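You operate a simulated robot arm through the tools that you are given. There is no shell and no other tool. Be economical: measure what you need, move in short steps, check, and stop when the job is done.

You run a simulated robot arm. Do the job below in one go: nothing can be reset, and whatever is moved stays where it is left.

JOB
Change the muddy water in the red basin with the yellow lever and rinse the red sponge stick clean.
Fine: tip it into the metal bucket, level it, fill to the white line from the red tap, spill none; press the stick out on the slotted plate and stand it back. Set down upright: what you pick out.

The check looks at the end state, three seconds after you hand in, the way a careful person would. Anything else that was tipped, shoved, dropped, spilled or broken makes it a failure.

ROBOT AND FRAMES
A 6-joint arm with a two-finger gripper on a trunk, on a base that drives. Base frame: it is fixed to the floor where the robot stands at the start and does not move with it; the origin is under the middle of the robot, x ahead of it, y to its left, z up. Lengths are in cm, angles in degrees, forces in N, time in s.
With the tool pointing down near the work surface it reaches from about 10 to 78 cm from the robot's upright axis, wherever it stands. Its first joint turns from -166.0 to 166.0 degrees. Places, roughly: blue sponge [125, -50, 75]; green rag [125, -50, 75]; green sponge stick, red sponge stick [150, -25, 100]; orange lever [140, -10, 110]; red basin with the yellow lever [120, 20, 80]; red tap lever [130, 20, 110]; slotted plate on the bench [110, -20, 90]. Payload 2.45 kg.
The TCP is the grasp point between the finger pads, 2.6 cm short of the fingertips. In the tool frame z runs along the fingers and y along their closing line. The gripper opens to 9.6 cm. The gripper's body begins 6.9 cm behind the TCP.
Orientation is that of the tool frame in the base frame, as [roll, pitch, yaw] about the fixed x, y, z axes, in that order (R = Rz(yaw) Ry(pitch) Rx(roll)). With the fingers straight down and closing along the base's y, the tool's x points along the base's -x, its y along +y and its z along -z.

CONTROLS
- The arm moves only by the tool nudge_tool. Its argument "deltas" is a list that holds one entry, the list of rows, each a list of 7 numbers: the shift along the base's x, y, z in cm, then the turn, a rotation vector about the base's x, y, z in degrees, then the gripper command, from -1 (shut) to 1 (fully open), values between in proportion. In form: [[[tx, ty, tz, rx, ry, rz, fingers], ...]]. A call has 1 to 12 rows; each row shifts and turns the commanded pose from where the row before left it. A row lasts 0.2 s, in which the tool goes at most 5 cm and 8.6 degrees; a call with a longer step from one row to the next is refused whole, and so is a gripper value outside its range. Where a pose cannot be reached the arm comes as near as it can. A force on the tool above 90 N (or 10 N above the force at the start of the call, whichever is more), or a blocked arm, ends the call early, and 0.2 s more pass. Each finger halts on what it meets, pressing with about 41 N; the grip force reading is that of the motor and also rises with nothing between the fingers. The clock runs only during rows and for 0.2 s after the last one: add rows that do not move to give the fingers time. The reply holds the time, the measured pose of the TCP, the force on the tool along the base axes, the opening and the grip force, in the units named above and with some noise, with the torque about the TCP (base axes, N m) and any sound that the robot's microphone picked up.
- Cameras (640 x 400 px; columns grow to the right, rows downward): "scene" is now at [3.33, 14.4, 114.35]; the picture's right is [-0.14, -0.99, 0.00], its down [-0.32, 0.05, -0.95] and it looks along [0.94, -0.14, -0.33] (base axes); focal length 275 px, centre (320, 200). "wrist" rides on the gripper at [8.2, 0.3, -9.8] in the tool frame; the picture's right is [-0.04, 1.00, 0.00], its down [-0.73, -0.03, -0.68] and it looks along [-0.68, -0.03, 0.73] (tool axes); focal length 256 px, centre (320, 200). There is no depth. A picture from a camera that has moved, and an enlarged one, comes with that camera's place and axes in the base frame and with its lens.
- grab_frame(camera): a new picture of that camera. No time passes.
- move_column(by): slides the trunk up (or, below 0, down) by that many cm; the arm and the scene camera ride with it, the base frame stays. It gives what a move gives, with no picture.
- base_move(legs): drives the robot by 1 to 6 legs, each [ahead, turn to the left] in cm and degrees, along the robot's own axes; the way and the turn of a leg run together, so that a leg with both is an arc; at most 150 cm and 180 degrees a leg. The arm and the cameras ride along, it lands a little off, and it stops where it bumps. It gives what a move gives.
- aim_head(pan, tilt): turns the head with the scene camera to pan (to the left, within 155 degrees either way) and tilt (down, from -29 to 69), counted from straight ahead of the robot. It gives what a move gives.
- zoom(camera, box): a new picture of the part [left, top, right, bottom] of that camera's present view, enlarged. No time passes.
- sign_off(): hands the job in; it is judged then, once.

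Go step by step. Nothing tells you exact positions but the pictures and the camera data: compare them with the known pose of the tool, close in by small moves and look again before you grip or let go. The budget is 120 turns and 90 pictures, counting those below and the enlarged ones. Unless the task says otherwise, let go and move clear before handing in, and close with one line.

The tools are called after "Call:" by a JSON object that holds its "name" and its "arguments". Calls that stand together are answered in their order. nudge_tool: Moves the arm, as the interface text tells. Its arguments: {"type":"object","properties":{"deltas":{"type":"array"}},"required":["deltas"]} The other tools are called the same way: move_column (by) slides the trunk up or down; base_move (legs) drives the base; aim_head (pan, tilt) turns the head that bears the scene camera; grab_frame (camera) takes a picture; zoom (camera, box) takes an enlarged picture of a part of a camera's view; sign_off () hands the job in.

At the start:

```text
t: 0.0
position: [44.73, -4.58, 99.91]
tcp_rot: [-180.0, 0.0, -180.0]
contact_force: [-0.1, 0.0, -0.2]
torque: [0.0, 0.05, -0.01]
finger_gap: 9.6
grip_force: 0.0
trunk travel left (down, up): [-15.0, 0.0]
robot x, y, heading: [-0.08, -0.1, 0.0]
head pan, tilt: [-8.2, 19.0]
```

scene: 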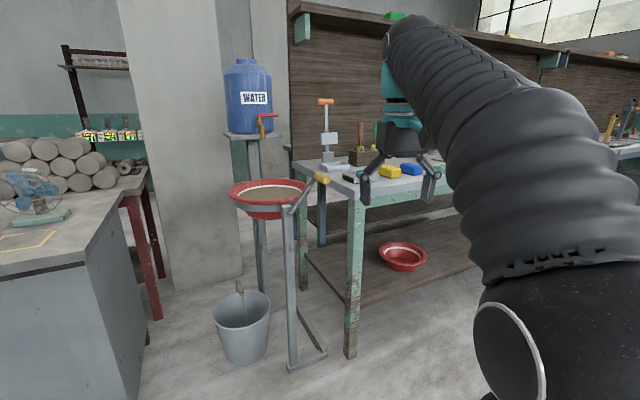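
wrist: 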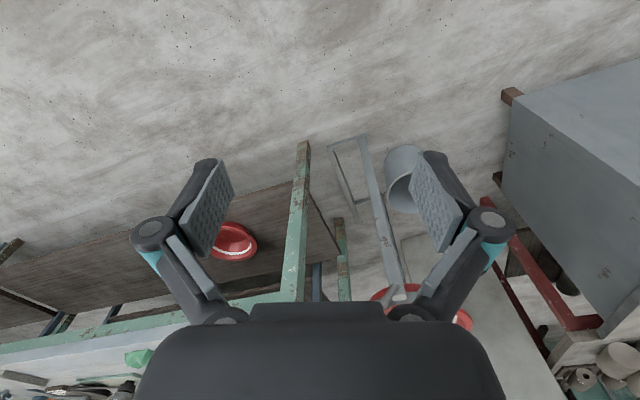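

The scene shows a red basin on a stand with a yellow-knobbed lever, under a blue water tank with a red tap; a grey bucket stands on the floor below. I'll look closer first.

Call:
{"name": "zoom", "arguments": {"camera": "scene", "box": [200, 40, 360, 240]}}

Call:
{"name": "zoom", "arguments": {"camera": "scene", "box": [300, 80, 460, 220]}}

Call:
{"name": "zoom", "arguments": {"camera": "scene", "box": [190, 220, 350, 390]}}

```text
2.00 times, centred on (280, 140) of scene
camera zoom: at [3.33, 14.4, 114.35], right [-0.14, -0.99, 0.0], down [-0.32, 0.05, -0.95], along [0.94, -0.14, -0.33], focal length 550 px, centre (400, 320)
```

zoom: 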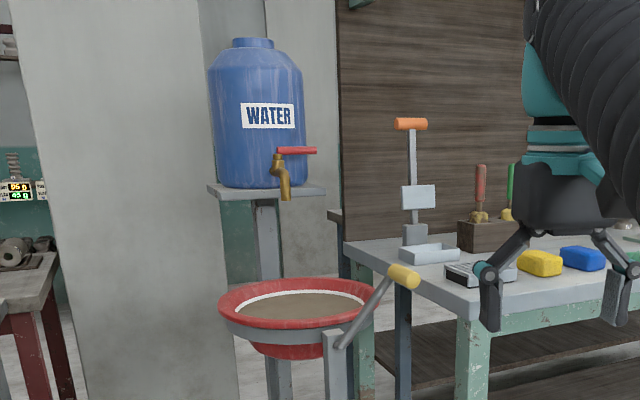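

```text
2.86 times, centred on (380, 150) of scene
camera zoom: at [3.33, 14.4, 114.35], right [-0.14, -0.99, 0.0], down [-0.32, 0.05, -0.95], along [0.94, -0.14, -0.33], focal length 786 px, centre (149, 343)
```

zoom: 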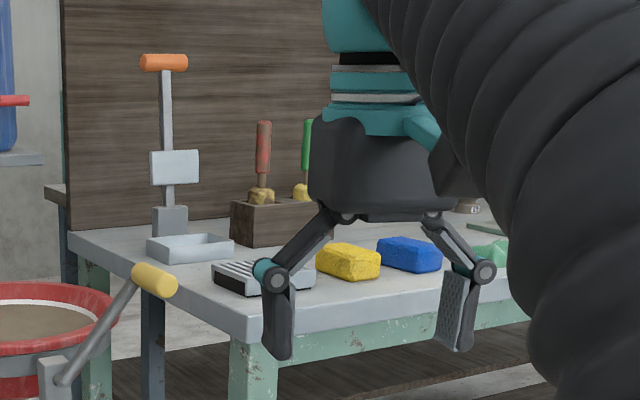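

```text
2.35 times, centred on (270, 305) of scene
camera zoom: at [3.33, 14.4, 114.35], right [-0.14, -0.99, 0.0], down [-0.32, 0.05, -0.95], along [0.94, -0.14, -0.33], focal length 647 px, centre (438, -47)
```

zoom: 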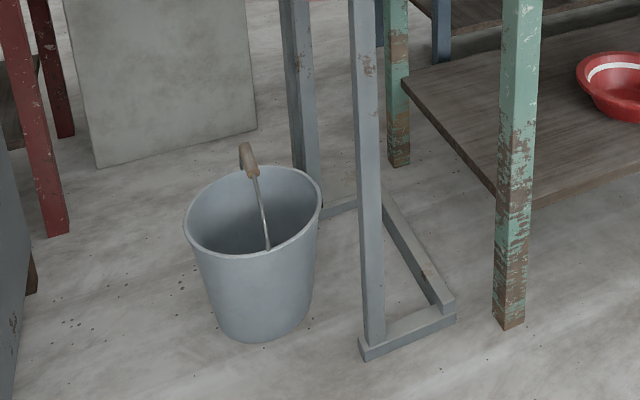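

The basin's tilt axis seems to run roughly along x, yawed slightly left, with the bucket under its left side. I'll drive closer for a second viewpoint to triangulate.

Call:
{"name": "base_move", "arguments": {"legs": [[30, 0]]}}

Call:
{"name": "aim_head", "arguments": {"pan": 10, "tilt": 30}}

Call:
{"name": "grab_frame", "arguments": {"camera": "scene"}}

Call:
{"name": "grab_frame", "arguments": {"camera": "wrist"}}

```text
t: 2.0
position: [74.61, -4.38, 99.9]
tcp_rot: [180.0, 0.0, -179.9]
contact_force: [1.3, -0.6, 0.0]
torque: [0.03, 0.01, -0.03]
finger_gap: 9.62
grip_force: 0.0
trunk travel left (down, up): [-15.0, 0.0]
robot x, y, heading: [29.84, -0.09, 0.2]
head pan, tilt: [-8.2, 19.0]
```

```text
t: 2.9
position: [74.57, -4.49, 100.14]
tcp_rot: [-179.9, -0.1, -179.9]
contact_force: [-0.4, -0.8, 0.5]
torque: [0.0, 0.02, -0.04]
finger_gap: 9.62
grip_force: 0.0
trunk travel left (down, up): [-15.0, 0.0]
robot x, y, heading: [30.12, -0.06, 0.2]
head pan, tilt: [10.0, 30.0]
```

```text
84 pictures are left
camera scene: at [32.83, 17.34, 112.58], right [0.17, -0.98, 0.0], down [-0.49, -0.09, -0.87], along [0.85, 0.15, -0.5], focal length 275 px, centre (320, 200)
```

scene: 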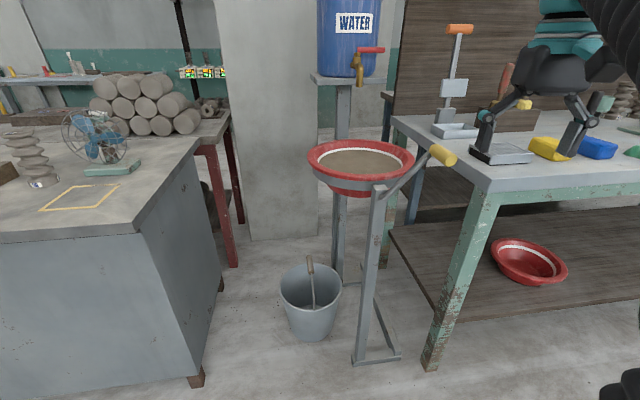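

```text
83 pictures are left
camera wrist: at [66.58, -4.09, 109.72], right [0.04, 1.0, 0.0], down [0.73, -0.03, 0.68], along [0.68, -0.03, -0.73], focal length 256 px, centre (320, 200)
```

wrist: 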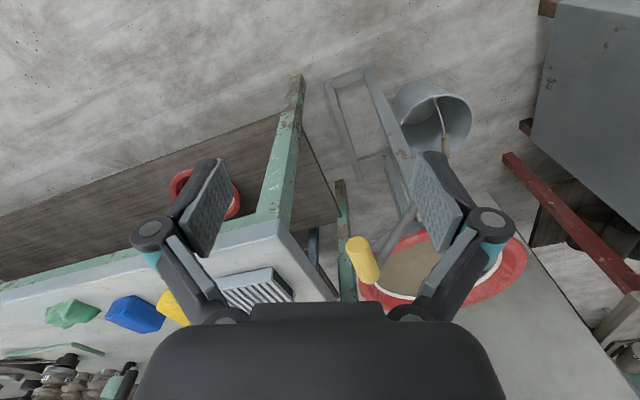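

Triangulation: I'll take enlarged pictures for precise knob, tap and rim positions.

Call:
{"name": "zoom", "arguments": {"camera": "scene", "box": [300, 30, 460, 210]}}

Call:
{"name": "zoom", "arguments": {"camera": "scene", "box": [400, 10, 640, 190]}}

```text
2.22 times, centred on (380, 120) of scene
camera zoom: at [32.83, 17.34, 112.58], right [0.17, -0.98, 0.0], down [-0.49, -0.09, -0.87], along [0.85, 0.15, -0.5], focal length 611 px, centre (187, 378)
```

zoom: 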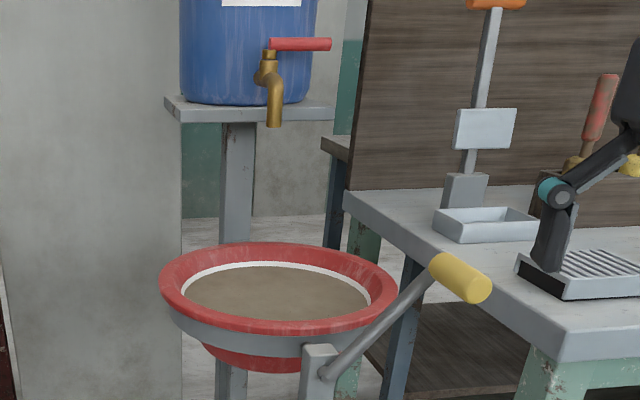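

```text
2.22 times, centred on (520, 100) of scene
camera zoom: at [32.83, 17.34, 112.58], right [0.17, -0.98, 0.0], down [-0.49, -0.09, -0.87], along [0.85, 0.15, -0.5], focal length 611 px, centre (-124, 422)
```

zoom: 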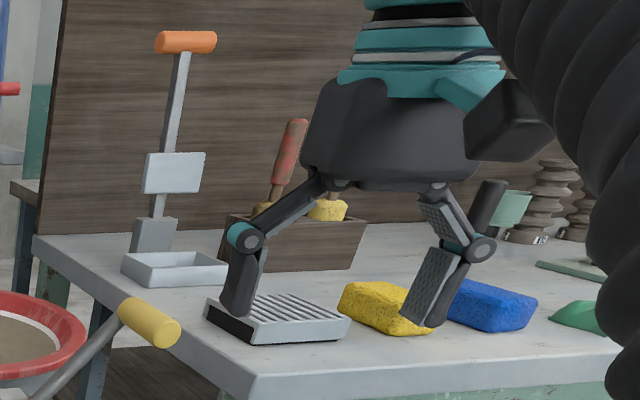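

The knob is at about (97, 0.5, 89.6), its axis yawed about 18°, and the pivot line is about y 11.8, z 77 at x 97.6. I'll turn the tool forward so it grips the knob end-on, and roll to tip the basin.

Call:
{"name": "nudge_tool", "arguments": {"deltas": [[[0.6, 0, 0.2, 0, -8.2, 0, 1], [0.6, 0, 0.2, 0, -8.2, 0, 1], [0.6, 0, 0.2, 0, -8.2, 0, 1], [0.6, 0, 0.2, 0, -8.2, 0, 1], [0.6, 0, 0.2, 0, -8.2, 0, 1], [0.6, 0, 0.2, 0, -8.2, 0, 1], [0.6, 0, 0, 0, -8.2, 0, 1], [0.6, 0, 0, 0, -8.2, 0, 1], [0.6, 0, 0, 0, -8.2, 0, 1], [0.6, 0, 0, 0, -8.2, 0, 1], [0.6, 0, 0, 0, -8, 0, 1]]]}}

Call:
{"name": "nudge_tool", "arguments": {"deltas": [[[0, 0, -2, 0, 0, 6, 1], [0, 0, -2, 0, 0, 6, 1], [0, 0, -2, 0, 0, 6, 1], [0, 0, -2, 0, 0, 0, 1], [0, 0, 0, 0, 0, 0, 1]]]}}

Call:
{"name": "grab_frame", "arguments": {"camera": "wrist"}}

Call:
{"name": "grab_frame", "arguments": {"camera": "scene"}}

```text
t: 5.2
position: [81.03, -4.04, 101.28]
tcp_rot: [-178.0, 85.9, -177.1]
contact_force: [0.0, 0.0, -0.5]
torque: [-0.01, 0.03, -0.04]
finger_gap: 9.58
grip_force: 0.0
out of reach, approached as far as the arm can: row 11
trunk travel left (down, up): [-15.0, 0.0]
robot x, y, heading: [29.76, -0.0, 0.3]
head pan, tilt: [10.0, 30.0]
```

```text
t: 6.5
position: [80.93, -4.03, 93.21]
tcp_rot: [-179.1, 86.1, -160.1]
contact_force: [0.1, -0.2, 0.0]
torque: [0.01, -0.01, -0.03]
finger_gap: 9.59
grip_force: 0.0
trunk travel left (down, up): [-15.0, 0.0]
robot x, y, heading: [30.11, 0.22, 0.1]
head pan, tilt: [10.0, 30.0]
```

```text
80 pictures are left
camera wrist: at [71.08, -6.97, 85.6], right [-0.32, 0.95, 0.04], down [-0.58, -0.23, 0.78], along [0.74, 0.23, 0.63], focal length 256 px, centre (320, 200)
```

wrist: 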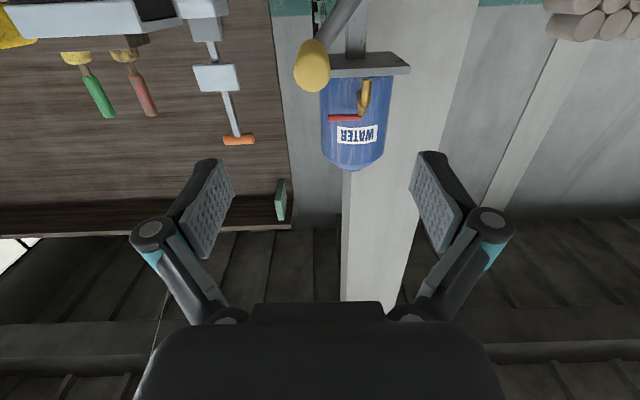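

```text
79 pictures are left
camera scene: at [32.82, 17.34, 112.58], right [0.18, -0.98, 0.0], down [-0.49, -0.09, -0.87], along [0.85, 0.15, -0.5], focal length 275 px, centre (320, 200)
```

scene: 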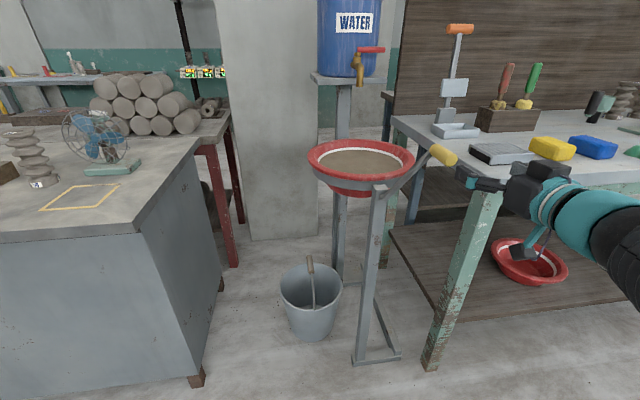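

Knob's near end seen at about (93.4, -0.1, 90). I'll line up and slide the open fingers around it.

Call:
{"name": "nudge_tool", "arguments": {"deltas": [[[2.5, 0.5, -1.6, 0, 0, -1, 1], [2.5, 0.5, -1.6, 0, 0, -1, 1], [0, 0, 0, 0, 0, 0, 1]]]}}

Call:
{"name": "grab_frame", "arguments": {"camera": "wrist"}}

Call:
{"name": "zoom", "arguments": {"camera": "scene", "box": [340, 120, 560, 260]}}

```text
t: 7.2
position: [86.0, -3.22, 90.09]
tcp_rot: [-179.1, 86.0, -162.0]
contact_force: [0.2, 1.3, 0.1]
torque: [0.01, -0.04, 0.02]
finger_gap: 9.58
grip_force: 0.0
trunk travel left (down, up): [-15.0, 0.0]
robot x, y, heading: [29.89, 0.15, 0.1]
head pan, tilt: [10.0, 30.0]
```

```text
78 pictures are left
camera wrist: at [76.11, -5.77, 82.49], right [-0.29, 0.96, 0.04], down [-0.59, -0.21, 0.78], along [0.75, 0.2, 0.63], focal length 256 px, centre (320, 200)
```

wrist: 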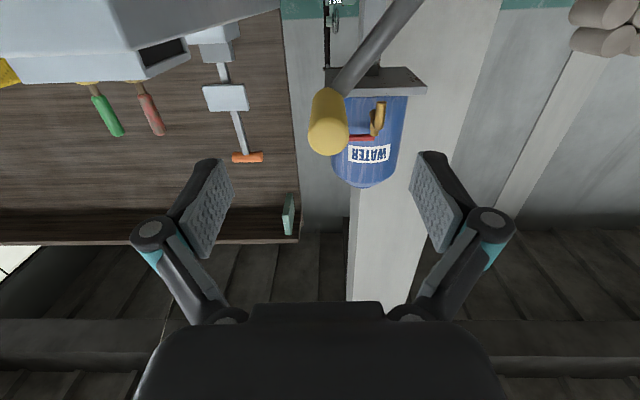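

```text
2.86 times, centred on (450, 190) of scene
camera zoom: at [32.82, 17.34, 112.58], right [0.18, -0.98, 0.0], down [-0.49, -0.09, -0.87], along [0.85, 0.15, -0.5], focal length 786 px, centre (-51, 229)
```

zoom: 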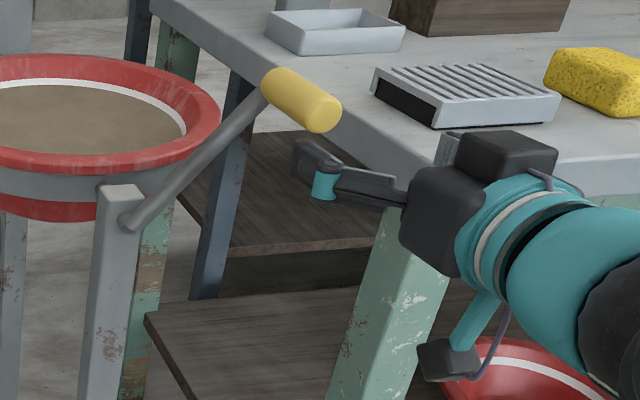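

Knob end lies at about (91.5, -0.9, 89.7). Advancing around it and closing.

Call:
{"name": "nudge_tool", "arguments": {"deltas": [[[2.1, 0.8, -0.1, 0, 0, 0, 1], [2.1, 0.8, -0.1, 0, 0, 0, 1], [2.1, 0.8, -0.1, 0, 0, 0, 1], [2.0, 0.8, -0.1, 0, 0, 0, 1], [0, 0, 0, 0, 0, 0, 1]]]}}

Call:
{"name": "grab_frame", "arguments": {"camera": "wrist"}}

Call:
{"name": "zoom", "arguments": {"camera": "scene", "box": [340, 120, 560, 260]}}

```text
t: 8.4
position: [94.32, 0.17, 89.62]
tcp_rot: [-179.1, 85.9, -162.0]
contact_force: [-0.2, -0.2, -0.5]
torque: [-0.02, -0.02, -0.01]
finger_gap: 9.6
grip_force: 0.0
trunk travel left (down, up): [-15.0, 0.0]
robot x, y, heading: [29.75, -0.53, 0.2]
head pan, tilt: [10.0, 30.0]
```

```text
76 pictures are left
camera wrist: at [84.35, -2.52, 82.05], right [-0.29, 0.96, 0.04], down [-0.59, -0.21, 0.78], along [0.75, 0.2, 0.63], focal length 256 px, centre (320, 200)
```

wrist: 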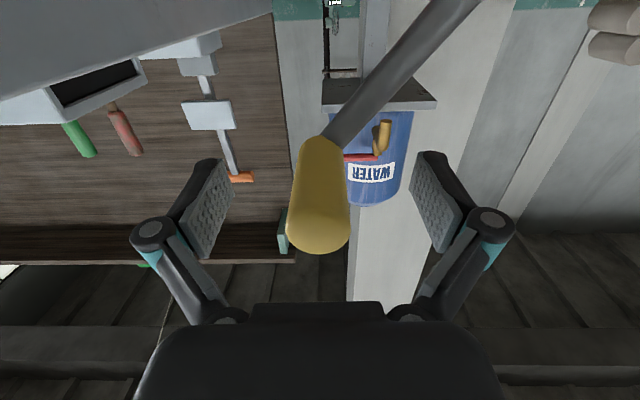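

```text
2.86 times, centred on (450, 190) of scene
camera zoom: at [32.83, 17.34, 112.58], right [0.18, -0.98, 0.0], down [-0.49, -0.09, -0.87], along [0.85, 0.15, -0.5], focal length 786 px, centre (-51, 229)
```

zoom: 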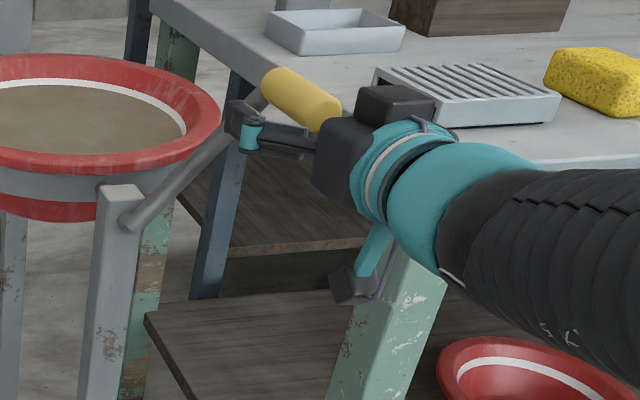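

Knob sits centred between the fingers. Closing.

Call:
{"name": "nudge_tool", "arguments": {"deltas": [[[0, 0, 0, 0, 0, 0, 0], [0, 0, 0, 0, 0, 0, -1], [0, 0, 0, 0, 0, 0, -1], [0, 0, 0, 0, 0, 0, -1], [0, 0, 0, 0, 0, 0, -1]]]}}

Call:
{"name": "zoom", "arguments": {"camera": "scene", "box": [280, 100, 520, 260]}}

```text
t: 9.7
position: [94.21, 0.22, 89.78]
tcp_rot: [-179.3, 86.1, -162.0]
contact_force: [-0.4, -1.0, 0.6]
torque: [0.01, -0.03, -0.02]
finger_gap: 2.94
grip_force: 45.3
trunk travel left (down, up): [-15.0, 0.0]
robot x, y, heading: [30.04, -0.15, 0.2]
head pan, tilt: [10.0, 30.0]
```

```text
2.50 times, centred on (400, 180) of scene
camera zoom: at [32.82, 17.33, 112.58], right [0.18, -0.98, 0.0], down [-0.49, -0.09, -0.87], along [0.85, 0.15, -0.5], focal length 687 px, centre (120, 250)
```

zoom: 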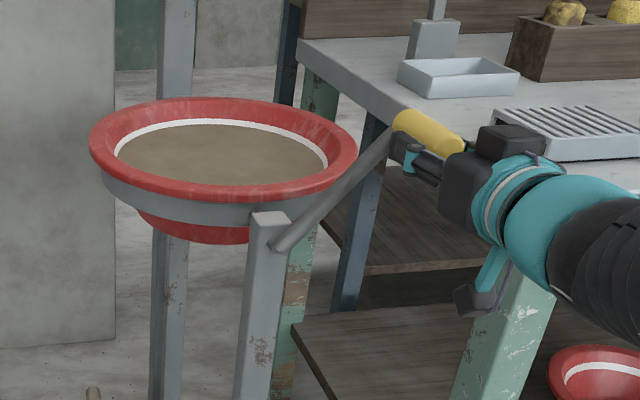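

Gripped (2.94 cm). I'll tip a first 12° as a test of the arc and see forces.

Call:
{"name": "nudge_tool", "arguments": {"deltas": [[[-0.28, 0.86, 0.71, -3.8, -1.24, 0, -1], [-0.29, 0.9, 0.64, -3.8, -1.24, 0, -1], [-0.31, 0.94, 0.57, -3.8, -1.24, 0, -1], [0, 0, 0, 0, 0, 0, -1]]]}}

Call:
{"name": "zoom", "arguments": {"camera": "scene", "box": [260, 100, 500, 350]}}

```text
t: 10.7
position: [93.26, 2.74, 91.67]
tcp_rot: [-106.2, 77.4, -89.6]
contact_force: [16.2, -4.4, 11.6]
torque: [-0.26, 0.18, -0.46]
finger_gap: 2.95
grip_force: 45.0
trunk travel left (down, up): [-15.0, 0.0]
robot x, y, heading: [29.65, 0.08, -0.2]
head pan, tilt: [10.0, 30.0]
```

```text
1.60 times, centred on (380, 225) of scene
camera zoom: at [32.87, 17.3, 112.6], right [0.18, -0.98, 0.0], down [-0.49, -0.09, -0.87], along [0.85, 0.15, -0.5], focal length 440 px, centre (224, 160)
```

zoom: 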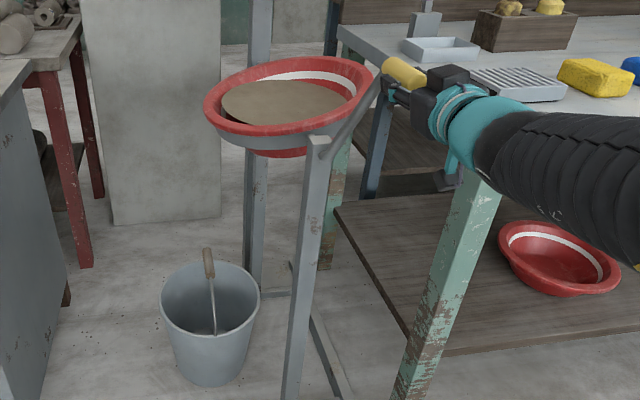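

The arc matches. Continuing slowly to where it begins to pour.

Call:
{"name": "nudge_tool", "arguments": {"deltas": [[[-0.24, 0.73, 0.38, -2.85, -0.93, 0, -1], [-0.24, 0.75, 0.35, -2.85, -0.93, 0, -1], [-0.25, 0.76, 0.3, -2.85, -0.93, 0, -1], [0, 0, 0, 0, 0, 0, -1], [-0.25, 0.78, 0.25, -2.85, -0.93, 0, -1], [0, 0, 0, 0, 0, 0, -1]]]}}

Call:
{"name": "zoom", "arguments": {"camera": "scene", "box": [260, 100, 500, 350]}}

```text
t: 12.1
position: [92.24, 5.79, 92.96]
tcp_rot: [-97.2, 65.6, -81.0]
contact_force: [7.7, -10.2, 25.7]
torque: [-0.04, -0.72, -0.38]
finger_gap: 2.98
grip_force: 45.3
trunk travel left (down, up): [-15.0, 0.0]
robot x, y, heading: [29.68, 0.04, 0.0]
head pan, tilt: [10.0, 30.0]
```

```text
1.60 times, centred on (380, 225) of scene
camera zoom: at [32.74, 17.24, 112.6], right [0.18, -0.98, 0.0], down [-0.49, -0.09, -0.87], along [0.85, 0.15, -0.5], focal length 440 px, centre (224, 160)
```

zoom: 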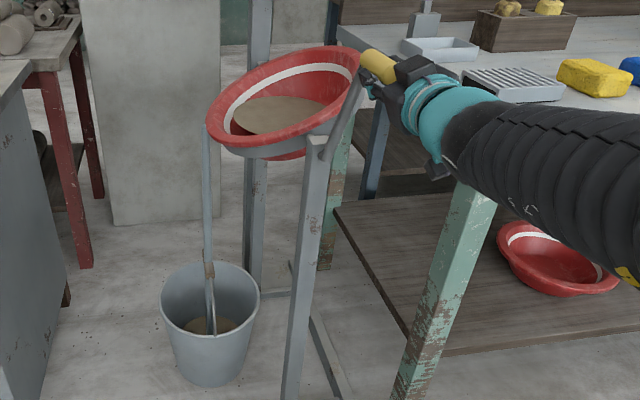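

Water is falling neatly into the bucket. Continuing slowly, raising the arc slightly to relieve the upward force.

Call:
{"name": "nudge_tool", "arguments": {"deltas": [[[0, 0, 0.2, 0, 0, 0, -1], [-0.26, 0.79, 0.32, -2.85, -0.93, 0, -1], [0, 0, 0, 0, 0, 0, -1], [-0.26, 0.8, 0.3, -2.85, -0.93, 0, -1], [0, 0, 0, 0, 0, 0, -1], [-0.26, 0.81, 0.2, -2.85, -0.93, 0, -1], [0, 0, 0, 0, 0, 0, -1], [-0.27, 0.82, 0.13, -2.85, -0.93, 0, -1], [0, 0, 0, 0, 0, 0, -1], [0, 0, 0, 0, 0, 0, -1]]]}}

Call:
{"name": "zoom", "arguments": {"camera": "scene", "box": [260, 100, 500, 350]}}

```text
t: 14.2
position: [91.61, 7.54, 94.45]
tcp_rot: [-97.1, 53.9, -80.5]
contact_force: [7.9, 12.9, -56.8]
torque: [-0.71, 1.07, 0.26]
finger_gap: 2.96
grip_force: 44.9
out of reach, approached as far as the arm can: row 6, 8
trunk travel left (down, up): [-15.0, 0.0]
robot x, y, heading: [29.63, -0.1, 0.0]
head pan, tilt: [10.0, 30.0]
```

```text
1.60 times, centred on (380, 225) of scene
camera zoom: at [33.16, 17.48, 112.52], right [0.18, -0.98, 0.0], down [-0.49, -0.09, -0.86], along [0.85, 0.15, -0.5], focal length 440 px, centre (224, 160)
```

zoom: 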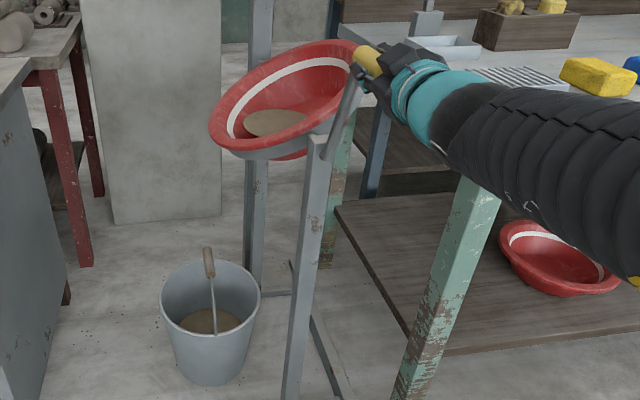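

The wrist reached an orientation limit at about 33° of tip. I'll test whether pure translation (letting the knob turn in the fingers) still goes on, also easing the vertical force.

Call:
{"name": "nudge_tool", "arguments": {"deltas": [[[-0.1, 0.3, -0.6, 0, 0, 0, -1], [-0.27, 0.82, -0.2, 0, 0, 0, -1], [-0.27, 0.82, 0, 0, 0, 0, -1], [0, 0, 0, 0, 0, 0, -1]]]}}

Call:
{"name": "zoom", "arguments": {"camera": "scene", "box": [260, 100, 640, 350]}}

```text
t: 15.2
position: [90.98, 7.96, 95.2]
tcp_rot: [-96.5, 54.0, -80.1]
contact_force: [15.9, 7.7, -47.3]
torque: [-0.32, 0.87, 0.12]
finger_gap: 2.97
grip_force: 44.8
out of reach, approached as far as the arm can: row 1, 2, 3
trunk travel left (down, up): [-15.0, 0.0]
robot x, y, heading: [29.61, -0.02, 0.3]
head pan, tilt: [10.0, 30.0]
```

```text
1.60 times, centred on (450, 225) of scene
camera zoom: at [33.17, 17.43, 112.54], right [0.17, -0.98, 0.0], down [-0.5, -0.09, -0.86], along [0.85, 0.15, -0.5], focal length 440 px, centre (112, 160)
```

zoom: 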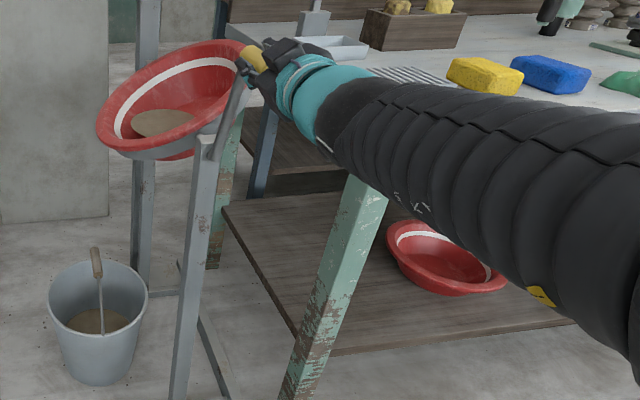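

The arm cannot follow further with this roll. I'll reverse along the arc to level, release, and regrasp with an opposite pre-roll for more range.

Call:
{"name": "nudge_tool", "arguments": {"deltas": [[[0.2, -0.5, -0.6, 2.85, 0.93, 0, -1], [0.25, -0.8, -0.4, 2.85, 0.93, 0, -1], [0.25, -0.8, -0.25, 2.85, 0.93, 0, -1], [0, 0, 0, 0, 0, 0, -1]]]}}

```text
t: 16.2
position: [91.48, 6.1, 94.81]
tcp_rot: [-96.6, 62.8, -80.3]
contact_force: [32.9, 15.1, -8.3]
torque: [0.39, -0.64, 0.6]
finger_gap: 2.98
grip_force: 45.2
trunk travel left (down, up): [-15.0, 0.0]
robot x, y, heading: [30.06, -0.23, 0.1]
head pan, tilt: [10.0, 30.0]
```

Let me look at how the knob sits in the fingers now.

Call:
{"name": "grab_frame", "arguments": {"camera": "wrist"}}

Call:
{"name": "zoom", "arguments": {"camera": "scene", "box": [320, 110, 480, 210]}}

```text
69 pictures are left
camera wrist: at [82.72, 0.16, 87.82], right [-0.26, 0.87, -0.42], down [-0.7, 0.12, 0.7], along [0.66, 0.48, 0.58], focal length 256 px, centre (320, 200)
```

wrist: 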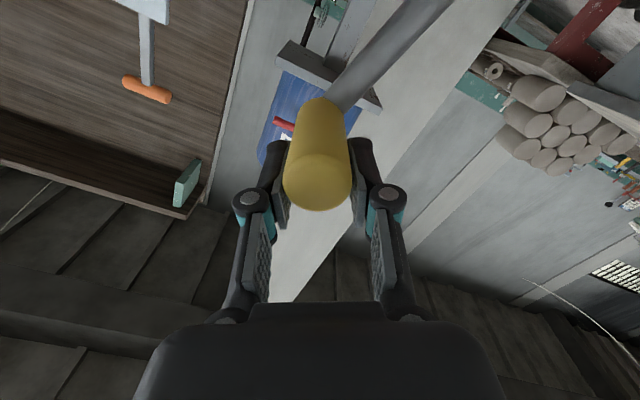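

```text
4.00 times, centred on (400, 160) of scene
camera zoom: at [33.08, 17.46, 112.57], right [0.18, -0.98, 0.0], down [-0.49, -0.09, -0.86], along [0.85, 0.15, -0.5], focal length 1100 px, centre (0, 360)
```

zoom: 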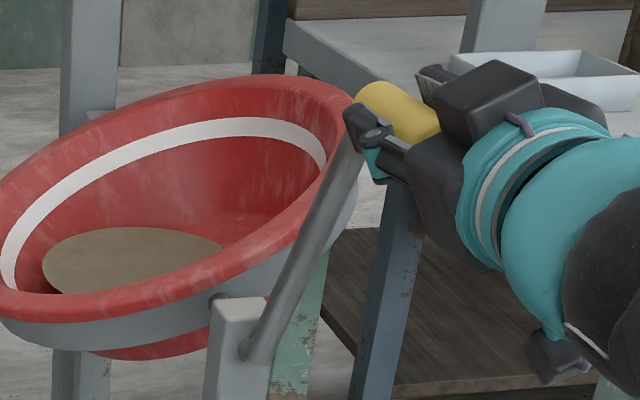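

Still well gripped. Returning to level along the arc.

Call:
{"name": "nudge_tool", "arguments": {"deltas": [[[0.4, -0.9, -0.35, 3.6, 1.18, 0, -1], [0.39, -0.85, -0.4, 3.6, 1.18, 0, -1], [0.35, -0.87, -0.45, 3.6, 1.18, 0, -1], [0.3, -0.87, -0.5, 3.6, 1.18, 0, -1], [0.27, -0.83, -0.55, 3.6, 1.18, 0, -1], [0.25, -0.78, -0.6, 3.6, 1.18, 0, -1], [0, 0, 0, 0, 0, 0, -1]]]}}

Call:
{"name": "zoom", "arguments": {"camera": "scene", "box": [280, 100, 520, 260]}}

```text
t: 17.9
position: [93.37, 0.53, 92.18]
tcp_rot: [-131.6, 84.5, -114.9]
contact_force: [19.7, -24.1, 23.5]
torque: [-0.56, -0.38, -0.87]
finger_gap: 2.96
grip_force: 44.9
trunk travel left (down, up): [-15.0, 0.0]
robot x, y, heading: [30.08, 0.02, -0.1]
head pan, tilt: [10.0, 30.0]
```

```text
2.50 times, centred on (400, 180) of scene
camera zoom: at [32.89, 17.17, 112.63], right [0.17, -0.98, 0.0], down [-0.49, -0.09, -0.87], along [0.85, 0.15, -0.5], focal length 687 px, centre (120, 250)
```

zoom: 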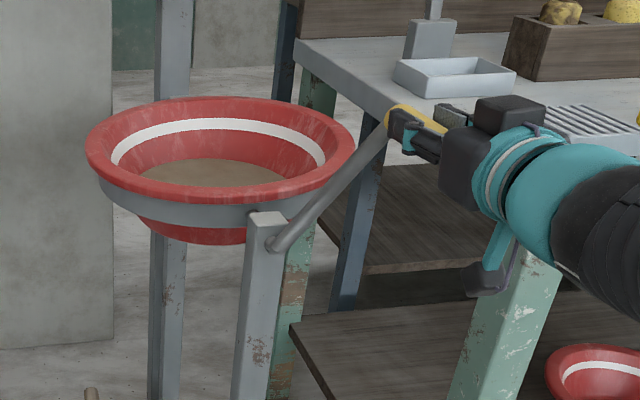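

The basin is about level again. I'll release, back off along the knob axis, and probe which poses the arm can really reach.

Call:
{"name": "nudge_tool", "arguments": {"deltas": [[[0, 0, 0, 0, 0, 0, 0], [0, 0, 0, 0, 0, 0, 0.3], [-2.0, -0.7, 0, 0, 0, 0, 0.3], [-3, -1, 0, 0, 0, 0, 0.3], [-3, -1, 0, 0, 0, 0, 0.3], [0, 0, 0, 0, 0, 0, 0.3]]]}}

Call:
{"name": "nudge_tool", "arguments": {"deltas": [[[0, 3, 0, 0, 0, 0, 0.3], [0, 3, 0, 0, 0, 0, 0.3], [0, 3, 0, 0, 0, 0, 0.3], [0, 3, 0, 0, 0, 0, 0.3], [0, 3, -1, 0, 0, 0, 0.3], [0, 3, -2, 0, 0, 0, 0.3], [0, 3, -3, 0, 0, 0, 0.3], [0, 3, -3, 0, 0, 0, 0.3]]]}}

Call:
{"name": "zoom", "arguments": {"camera": "scene", "box": [280, 100, 520, 260]}}

```text
t: 19.2
position: [85.36, -1.75, 91.89]
tcp_rot: [-132.2, 84.2, -115.4]
contact_force: [-0.4, 0.8, -1.0]
torque: [0.02, 0.01, -0.02]
finger_gap: 6.25
grip_force: 0.0
trunk travel left (down, up): [-15.0, 0.0]
robot x, y, heading: [29.86, -0.36, 0.2]
head pan, tilt: [10.0, 30.0]
```

```text
t: 21.1
position: [86.29, 12.14, 87.62]
tcp_rot: [-133.0, 84.1, -115.7]
contact_force: [0.0, 0.2, 0.1]
torque: [0.0, -0.01, 0.01]
finger_gap: 6.23
grip_force: 0.0
out of reach, approached as far as the arm can: row 5, 6, 7, 8
trunk travel left (down, up): [-15.0, 0.0]
robot x, y, heading: [30.34, 0.29, -0.1]
head pan, tilt: [10.0, 30.0]
```

```text
2.50 times, centred on (400, 180) of scene
camera zoom: at [32.83, 17.35, 112.58], right [0.18, -0.98, 0.0], down [-0.49, -0.09, -0.87], along [0.85, 0.15, -0.5], focal length 687 px, centre (120, 250)
```

zoom: 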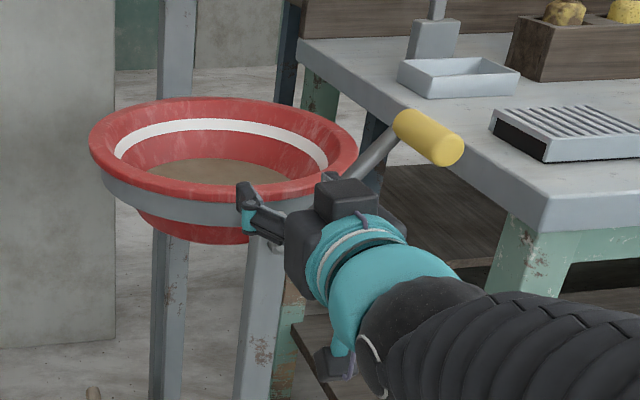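

The basin stays level by itself. The horizontal wrist sits near a singularity, so I'll switch to a tool-down pose: fingers open a little as a cage around the knob, pushing it sideways while the knob turns freely.

Call:
{"name": "nudge_tool", "arguments": {"deltas": [[[-1.5, -1.5, 1.5, -2.6, 7.99, 0, 0.0], [-1.5, -1.5, 1.5, -2.6, 7.99, 0, 0.0], [-1, -1.5, 1.5, -2.6, 7.99, 0, 0.0], [0, -1.5, 1.5, -2.6, 7.99, 0, 0.0], [0, -1.5, 1.5, -2.6, 7.99, 0, 0.0], [0, -1, 1.5, -2.6, 7.99, 0, 0.0], [0, -1, 1.5, -2.6, 7.99, 0, 0.0], [0, -1, 1.5, -2.6, 7.99, 0, 0.0], [0, -1, 1.5, -2.6, 7.99, 0, 0.0], [0, 0, 1, -2.6, 7.99, 0, 0.0], [0, 0, 0, 0, 0, 0, 0.0]]]}}

Call:
{"name": "grab_frame", "arguments": {"camera": "wrist"}}

```text
t: 23.4
position: [83.03, 2.2, 101.46]
tcp_rot: [179.8, 7.2, -157.7]
contact_force: [-0.2, -0.3, 0.3]
torque: [0.01, 0.01, 0.02]
finger_gap: 4.77
grip_force: 0.1
out of reach, approached as far as the arm can: row 2
trunk travel left (down, up): [-15.0, 0.0]
robot x, y, heading: [29.83, 0.08, 0.2]
head pan, tilt: [10.0, 30.0]
```

```text
65 pictures are left
camera wrist: at [74.36, -0.97, 110.16], right [-0.34, 0.94, 0.01], down [0.61, 0.22, 0.77], along [0.72, 0.27, -0.64], focal length 256 px, centre (320, 200)
```

wrist: 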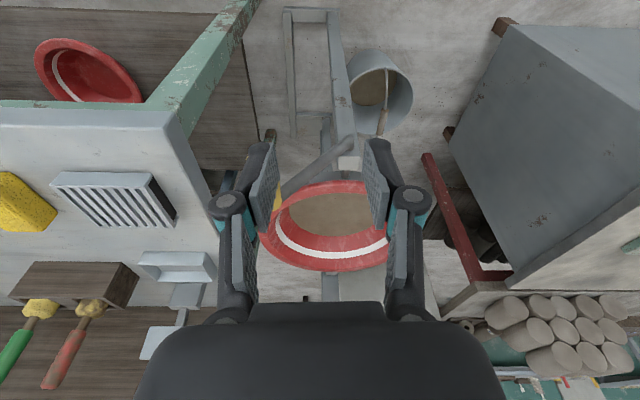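

Straightening the tool to vertical and moving above the knob.

Call:
{"name": "nudge_tool", "arguments": {"deltas": [[[2.8, -0.5, 0, -1.1, 3.4, -2, 0.2], [2.9, -0.6, 0, -1.1, 3.4, -2, 0.2], [2.9, -0.6, 0, 0, 0, 0, 0.2], [2.9, -0.5, 0, 0, 0, 0, 0.2], [0, 0, 0, 0, 0, 0, 0.2]]]}}

Call:
{"name": "grab_frame", "arguments": {"camera": "wrist"}}

Call:
{"name": "zoom", "arguments": {"camera": "scene", "box": [280, 60, 520, 220]}}

```text
t: 24.6
position: [91.06, -0.17, 94.79]
tcp_rot: [179.6, 0.3, -161.6]
contact_force: [-0.2, 0.3, 0.5]
torque: [0.03, 0.02, -0.05]
finger_gap: 5.78
grip_force: 0.1
out of reach, approached as far as the arm can: row 1, 2, 3, 4
trunk travel left (down, up): [-15.0, 0.0]
robot x, y, heading: [29.94, 0.09, 0.0]
head pan, tilt: [10.0, 30.0]
```

```text
64 pictures are left
camera wrist: at [83.36, -2.45, 104.46], right [-0.28, 0.96, 0.01], down [0.7, 0.2, 0.68], along [0.65, 0.19, -0.73], focal length 256 px, centre (320, 200)
```

wrist: 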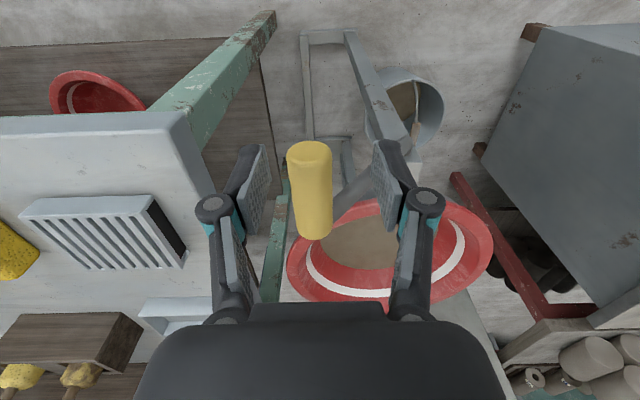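

```text
2.50 times, centred on (400, 140) of scene
camera zoom: at [32.83, 17.34, 112.58], right [0.18, -0.98, 0.0], down [-0.49, -0.09, -0.87], along [0.85, 0.15, -0.5], focal length 687 px, centre (120, 350)
```

zoom: 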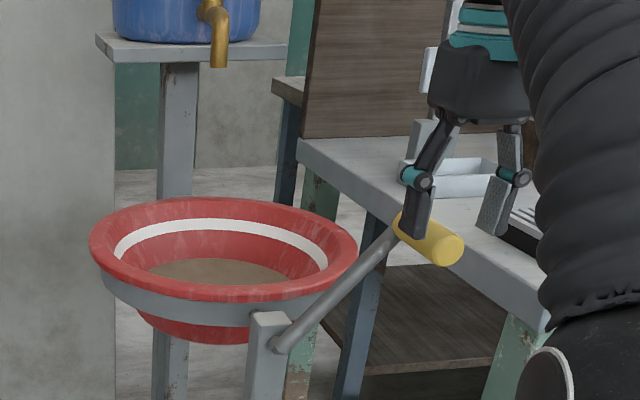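

The arm must be nearer for tool-down work this high. I'll retract the arm and drive 22 cm ahead.

Call:
{"name": "nudge_tool", "arguments": {"deltas": [[[-3, -0.5, 2, 0, 0, 0, 0.2], [-4, -0.5, 2, 0, 0, 0, 0.2], [-4, -0.5, 2, 0, 0, 0, 0.2], [-4, -0.5, 0, 0, 0, 0, 0.2], [-4, -0.5, 0, 0, 0, 0, 0.2], [-4, 0, 0, 0, 0, 0, 0.2], [0, 0, 0, 0, 0, 0, 0.2]]]}}

Call:
{"name": "base_move", "arguments": {"legs": [[22, 0]]}}

Call:
{"name": "grab_frame", "arguments": {"camera": "scene"}}

```text
t: 26.2
position: [67.82, -2.52, 99.64]
tcp_rot: [179.5, 0.0, -161.7]
contact_force: [-0.5, 0.2, -0.6]
torque: [-0.02, 0.01, -0.01]
finger_gap: 5.76
grip_force: 0.0
out of reach, approached as far as the arm can: row 1, 3
trunk travel left (down, up): [-15.0, 0.0]
robot x, y, heading: [29.76, 0.02, 0.3]
head pan, tilt: [10.0, 30.0]
```

```text
t: 28.0
position: [90.42, -2.44, 99.6]
tcp_rot: [179.5, 0.1, -161.7]
contact_force: [0.5, 0.4, 0.2]
torque: [-0.02, 0.0, -0.02]
finger_gap: 5.78
grip_force: 0.1
trunk travel left (down, up): [-15.0, 0.0]
robot x, y, heading: [52.35, -0.03, 0.1]
head pan, tilt: [10.0, 30.0]
```

```text
62 pictures are left
camera scene: at [55.53, 17.39, 112.58], right [0.18, -0.98, 0.0], down [-0.49, -0.09, -0.87], along [0.85, 0.15, -0.5], focal length 275 px, centre (320, 200)
```

scene: 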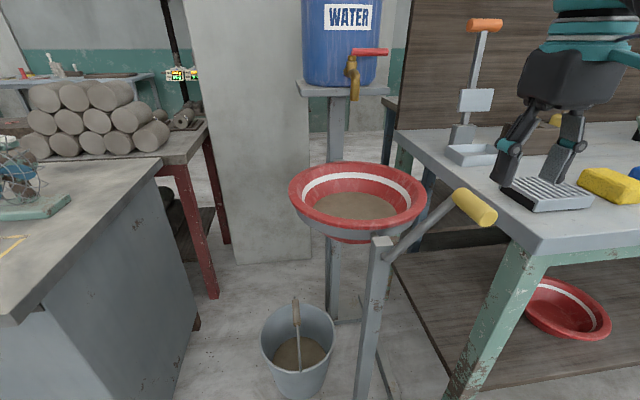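

Call:
{"name": "nudge_tool", "arguments": {"deltas": [[[2, 1.1, 0, 0, 0, 0, 0.2], [1.9, 1.1, 0, 0, 0, 0, 0.2], [0, 0, -2, 0, 0, 0, 0.2], [0, 0, -2, 0, 0, 0, 0.2], [0, 0, 0, 0, 0, 0, 0.2]]]}}

Call:
{"name": "grab_frame", "arguments": {"camera": "wrist"}}

```text
t: 29.2
position: [94.35, -0.27, 95.62]
tcp_rot: [179.6, 0.0, -161.5]
contact_force: [0.4, -0.1, -1.0]
torque: [-0.01, -0.03, -0.01]
finger_gap: 5.76
grip_force: 0.1
trunk travel left (down, up): [-15.0, 0.0]
robot x, y, heading: [52.46, -0.23, -0.0]
head pan, tilt: [10.0, 30.0]
```

```text
61 pictures are left
camera wrist: at [86.62, -2.48, 105.4], right [-0.28, 0.96, 0.01], down [0.71, 0.2, 0.68], along [0.65, 0.19, -0.73], focal length 256 px, centre (320, 200)
```

wrist: 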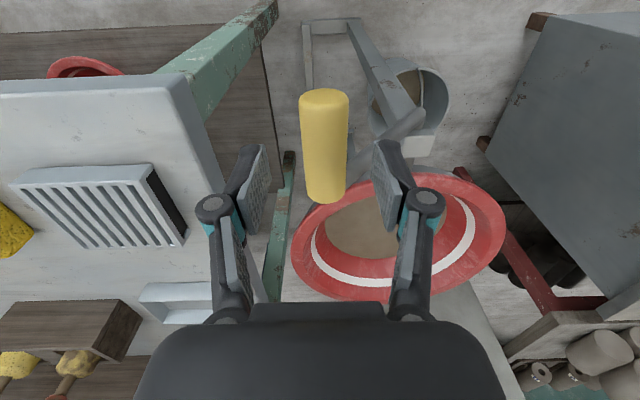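

Aligned; lowering the cage around the knob.

Call:
{"name": "nudge_tool", "arguments": {"deltas": [[[0.2, 0.3, -2, 0, 0, 0, 0.2], [0, 0, -2, 0, 0, 0, 0.2], [0, 0, -2, 0, 0, 0, 0.0], [0, 0, 0, 0, 0, 0, -0.15], [0, 0, 0, 0, 0, 0, -0.15]]]}}

Call:
{"name": "zoom", "arguments": {"camera": "scene", "box": [250, 120, 560, 400]}}

```text
t: 30.4
position: [94.54, -0.01, 89.56]
tcp_rot: [179.6, 0.0, -161.6]
contact_force: [-0.1, 0.2, -0.6]
torque: [0.01, -0.03, 0.01]
finger_gap: 4.09
grip_force: 0.0
trunk travel left (down, up): [-15.0, 0.0]
robot x, y, heading: [52.55, 0.23, 0.3]
head pan, tilt: [10.0, 30.0]
```

```text
1.43 times, centred on (405, 260) of scene
camera zoom: at [55.53, 17.39, 112.58], right [0.18, -0.98, 0.0], down [-0.49, -0.09, -0.87], along [0.85, 0.15, -0.5], focal length 393 px, centre (199, 114)
```

zoom: 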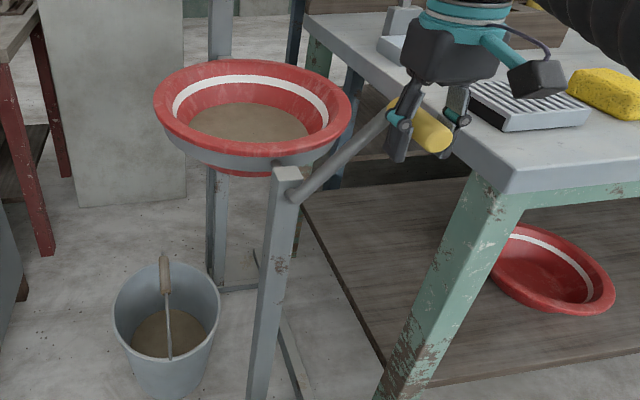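

Caged with about 1 cm play. Tipping again along the arc.

Call:
{"name": "nudge_tool", "arguments": {"deltas": [[[-0.28, 0.86, 0.71, 0, 0, 0, -0.15], [-0.29, 0.9, 0.64, 0, 0, 0, -0.15], [-0.31, 0.94, 0.57, 0, 0, 0, -0.15], [-0.32, 0.98, 0.5, 0, 0, 0, -0.15], [-0.33, 1.01, 0.43, 0, 0, 0, -0.15], [-0.34, 1.04, 0.35, 0, 0, 0, -0.15], [-0.34, 1.06, 0.28, 0, 0, 0, -0.15], [-0.35, 1.07, 0.2, 0, 0, 0, -0.15], [-0.35, 1.08, 0.12, 0, 0, 0, -0.15], [0, 0, 0, 0, 0, 0, -0.15]]]}}

Call:
{"name": "zoom", "arguments": {"camera": "scene", "box": [250, 120, 560, 400]}}

```text
t: 32.6
position: [91.71, 8.94, 93.47]
tcp_rot: [179.6, 0.0, -161.5]
contact_force: [0.8, -3.1, 0.6]
torque: [0.02, -0.02, -0.02]
finger_gap: 4.33
grip_force: 1.7
trunk travel left (down, up): [-15.0, 0.0]
robot x, y, heading: [52.71, -0.24, -0.1]
head pan, tilt: [10.0, 30.0]
```

```text
1.43 times, centred on (405, 260) of scene
camera zoom: at [55.54, 17.37, 112.58], right [0.18, -0.98, 0.0], down [-0.49, -0.09, -0.87], along [0.85, 0.15, -0.5], focal length 393 px, centre (199, 114)
```

zoom: 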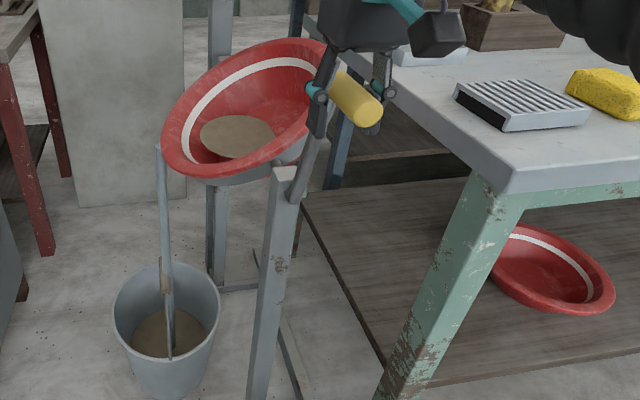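

Pouring cleanly into the bucket with little force. Continuing.

Call:
{"name": "nudge_tool", "arguments": {"deltas": [[[-0.35, 1.08, 0.04, 0, 0, 0, -0.15], [0, 0, 0, 0, 0, 0, -0.15], [-0.35, 1.08, -0.04, 0, 0, 0, -0.15], [0, 0, 0, 0, 0, 0, -0.15], [-0.35, 1.08, -0.12, 0, 0, 0, -0.15], [0, 0, 0, 0, 0, 0, -0.15], [-0.35, 1.07, -0.2, 0, 0, 0, -0.15], [0, 0, 0, 0, 0, 0, -0.15], [-0.34, 1.06, -0.28, 0, 0, 0, -0.15], [0, 0, 0, 0, 0, 0, -0.15]]]}}

Call:
{"name": "zoom", "arguments": {"camera": "scene", "box": [250, 120, 560, 400]}}

```text
t: 34.8
position: [89.91, 14.44, 92.92]
tcp_rot: [179.6, 0.0, -161.7]
contact_force: [0.9, -3.4, 0.3]
torque: [0.05, -0.03, -0.08]
finger_gap: 4.29
grip_force: 1.9
trunk travel left (down, up): [-15.0, 0.0]
robot x, y, heading: [52.48, 0.17, -0.0]
head pan, tilt: [10.0, 30.0]
```

```text
1.43 times, centred on (405, 260) of scene
camera zoom: at [55.53, 17.36, 112.58], right [0.18, -0.98, 0.0], down [-0.49, -0.09, -0.87], along [0.85, 0.15, -0.5], focal length 393 px, centre (199, 114)
```

zoom: 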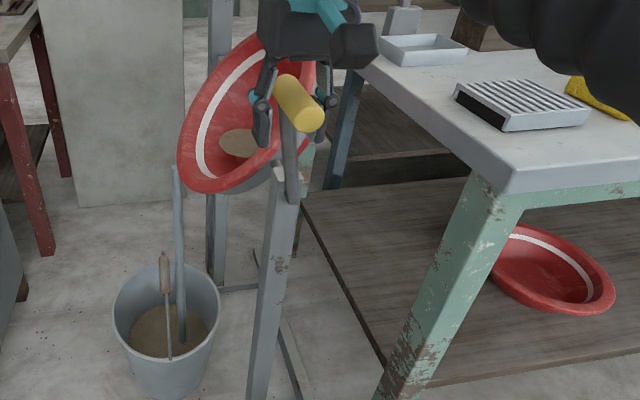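

Stream still inside the bucket; advancing carefully.

Call:
{"name": "nudge_tool", "arguments": {"deltas": [[[0, 0, 0, 0, 0, 0, -0.15], [0, 0, 0, 0, 0, 0, -0.15], [-0.34, 1.04, -0.35, 0, 0, 0, -0.15], [0, 0, 0, 0, 0, 0, -0.15], [0, 0, 0, 0, 0, 0, -0.15], [-0.33, 1.01, -0.43, 0, 0, 0, -0.15], [0, 0, 0, 0, 0, 0, -0.15], [0, 0, 0, 0, 0, 0, -0.15]]]}}

Call:
{"name": "zoom", "arguments": {"camera": "scene", "box": [250, 120, 560, 400]}}

```text
t: 36.6
position: [89.39, 16.48, 92.15]
tcp_rot: [179.5, 0.1, -161.5]
contact_force: [1.1, -3.1, 0.1]
torque: [0.0, -0.01, -0.01]
finger_gap: 4.27
grip_force: 1.5
trunk travel left (down, up): [-15.0, 0.0]
robot x, y, heading: [52.48, -0.05, 0.3]
head pan, tilt: [10.0, 30.0]
```

```text
1.43 times, centred on (405, 260) of scene
camera zoom: at [55.54, 17.36, 112.58], right [0.18, -0.98, 0.0], down [-0.49, -0.09, -0.87], along [0.85, 0.15, -0.5], focal length 393 px, centre (199, 114)
```

zoom: 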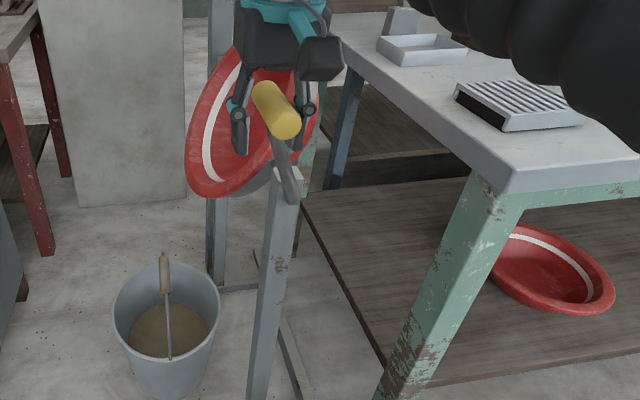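

No more water visible; tipping a bit further to drain, then checking.

Call:
{"name": "nudge_tool", "arguments": {"deltas": [[[-0.32, 0.98, -0.5, 0, 0, 0, -0.15], [0, 0, 0, 0, 0, 0, -0.15], [-0.31, 0.94, -0.57, 0, 0, 0, -0.15], [0, 0, 0, 0, 0, 0, -0.15], [-0.29, 0.9, -0.64, 0, 0, 0, -0.15], [0, 0, 0, 0, 0, 0, -0.15], [0, 0, 0, 0, 0, 0, -0.15], [0, 0, 0, 0, 0, 0, -0.15]]]}}

Call:
{"name": "zoom", "arguments": {"camera": "scene", "box": [250, 120, 560, 400]}}

```text
t: 38.4
position: [88.47, 19.06, 90.45]
tcp_rot: [179.6, 0.1, -161.5]
contact_force: [-0.1, -2.7, -0.8]
torque: [0.07, -0.05, -0.07]
finger_gap: 4.28
grip_force: 1.4
trunk travel left (down, up): [-15.0, 0.0]
robot x, y, heading: [52.67, 0.22, 0.4]
head pan, tilt: [10.0, 30.0]
```

```text
1.43 times, centred on (405, 260) of scene
camera zoom: at [55.53, 17.36, 112.58], right [0.18, -0.98, 0.0], down [-0.49, -0.09, -0.87], along [0.85, 0.15, -0.5], focal length 393 px, centre (199, 114)
```

zoom: 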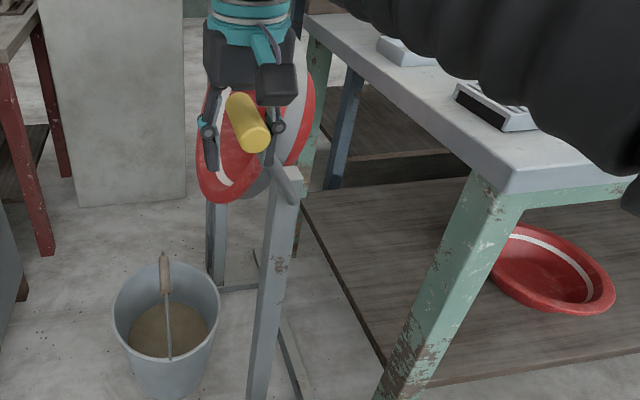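

Drained. Bringing the basin back toward level.

Call:
{"name": "nudge_tool", "arguments": {"deltas": [[[0.7, -2.16, 1.38, 0, 0, 0, -0.15], [0.54, -1.67, 0.76, 0, 0, 0, -0.15], [0.57, -1.75, 0.55, 0, 0, 0, -0.15], [0.57, -1.77, 0.33, 0, 0, 0, -0.15], [0.59, -1.82, 0.11, 0, 0, 0, -0.15], [0.59, -1.82, -0.11, 0, 0, 0, -0.15], [0.57, -1.77, -0.33, 0, 0, 0, -0.15], [0.57, -1.75, -0.55, 0, 0, 0, -0.15], [0.54, -1.67, -0.76, 0, 0, 0, -0.15], [0.5, -1.55, -0.94, 0, 0, 0, -0.15], [0.2, -0.7, -0.4, 0, 0, 0, -0.15], [0, 0, 0, 0, 0, 0, -0.15]]]}}

Call:
{"name": "zoom", "arguments": {"camera": "scene", "box": [260, 100, 520, 280]}}

```text
t: 41.0
position: [94.54, 0.88, 90.5]
tcp_rot: [179.6, 0.1, -161.6]
contact_force: [0.0, -0.8, 0.6]
torque: [0.03, 0.02, 0.03]
finger_gap: 4.06
grip_force: 0.2
trunk travel left (down, up): [-15.0, 0.0]
robot x, y, heading: [52.75, 0.14, 0.2]
head pan, tilt: [10.0, 30.0]
```

```text
2.22 times, centred on (390, 190) of scene
camera zoom: at [55.53, 17.38, 112.58], right [0.18, -0.98, 0.0], down [-0.49, -0.09, -0.87], along [0.85, 0.15, -0.5], focal length 611 px, centre (164, 222)
```

zoom: 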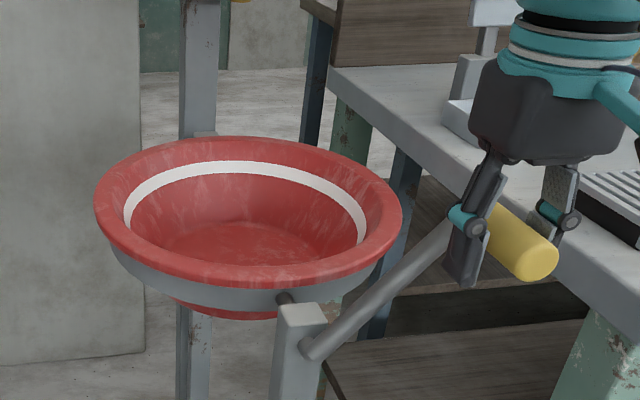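

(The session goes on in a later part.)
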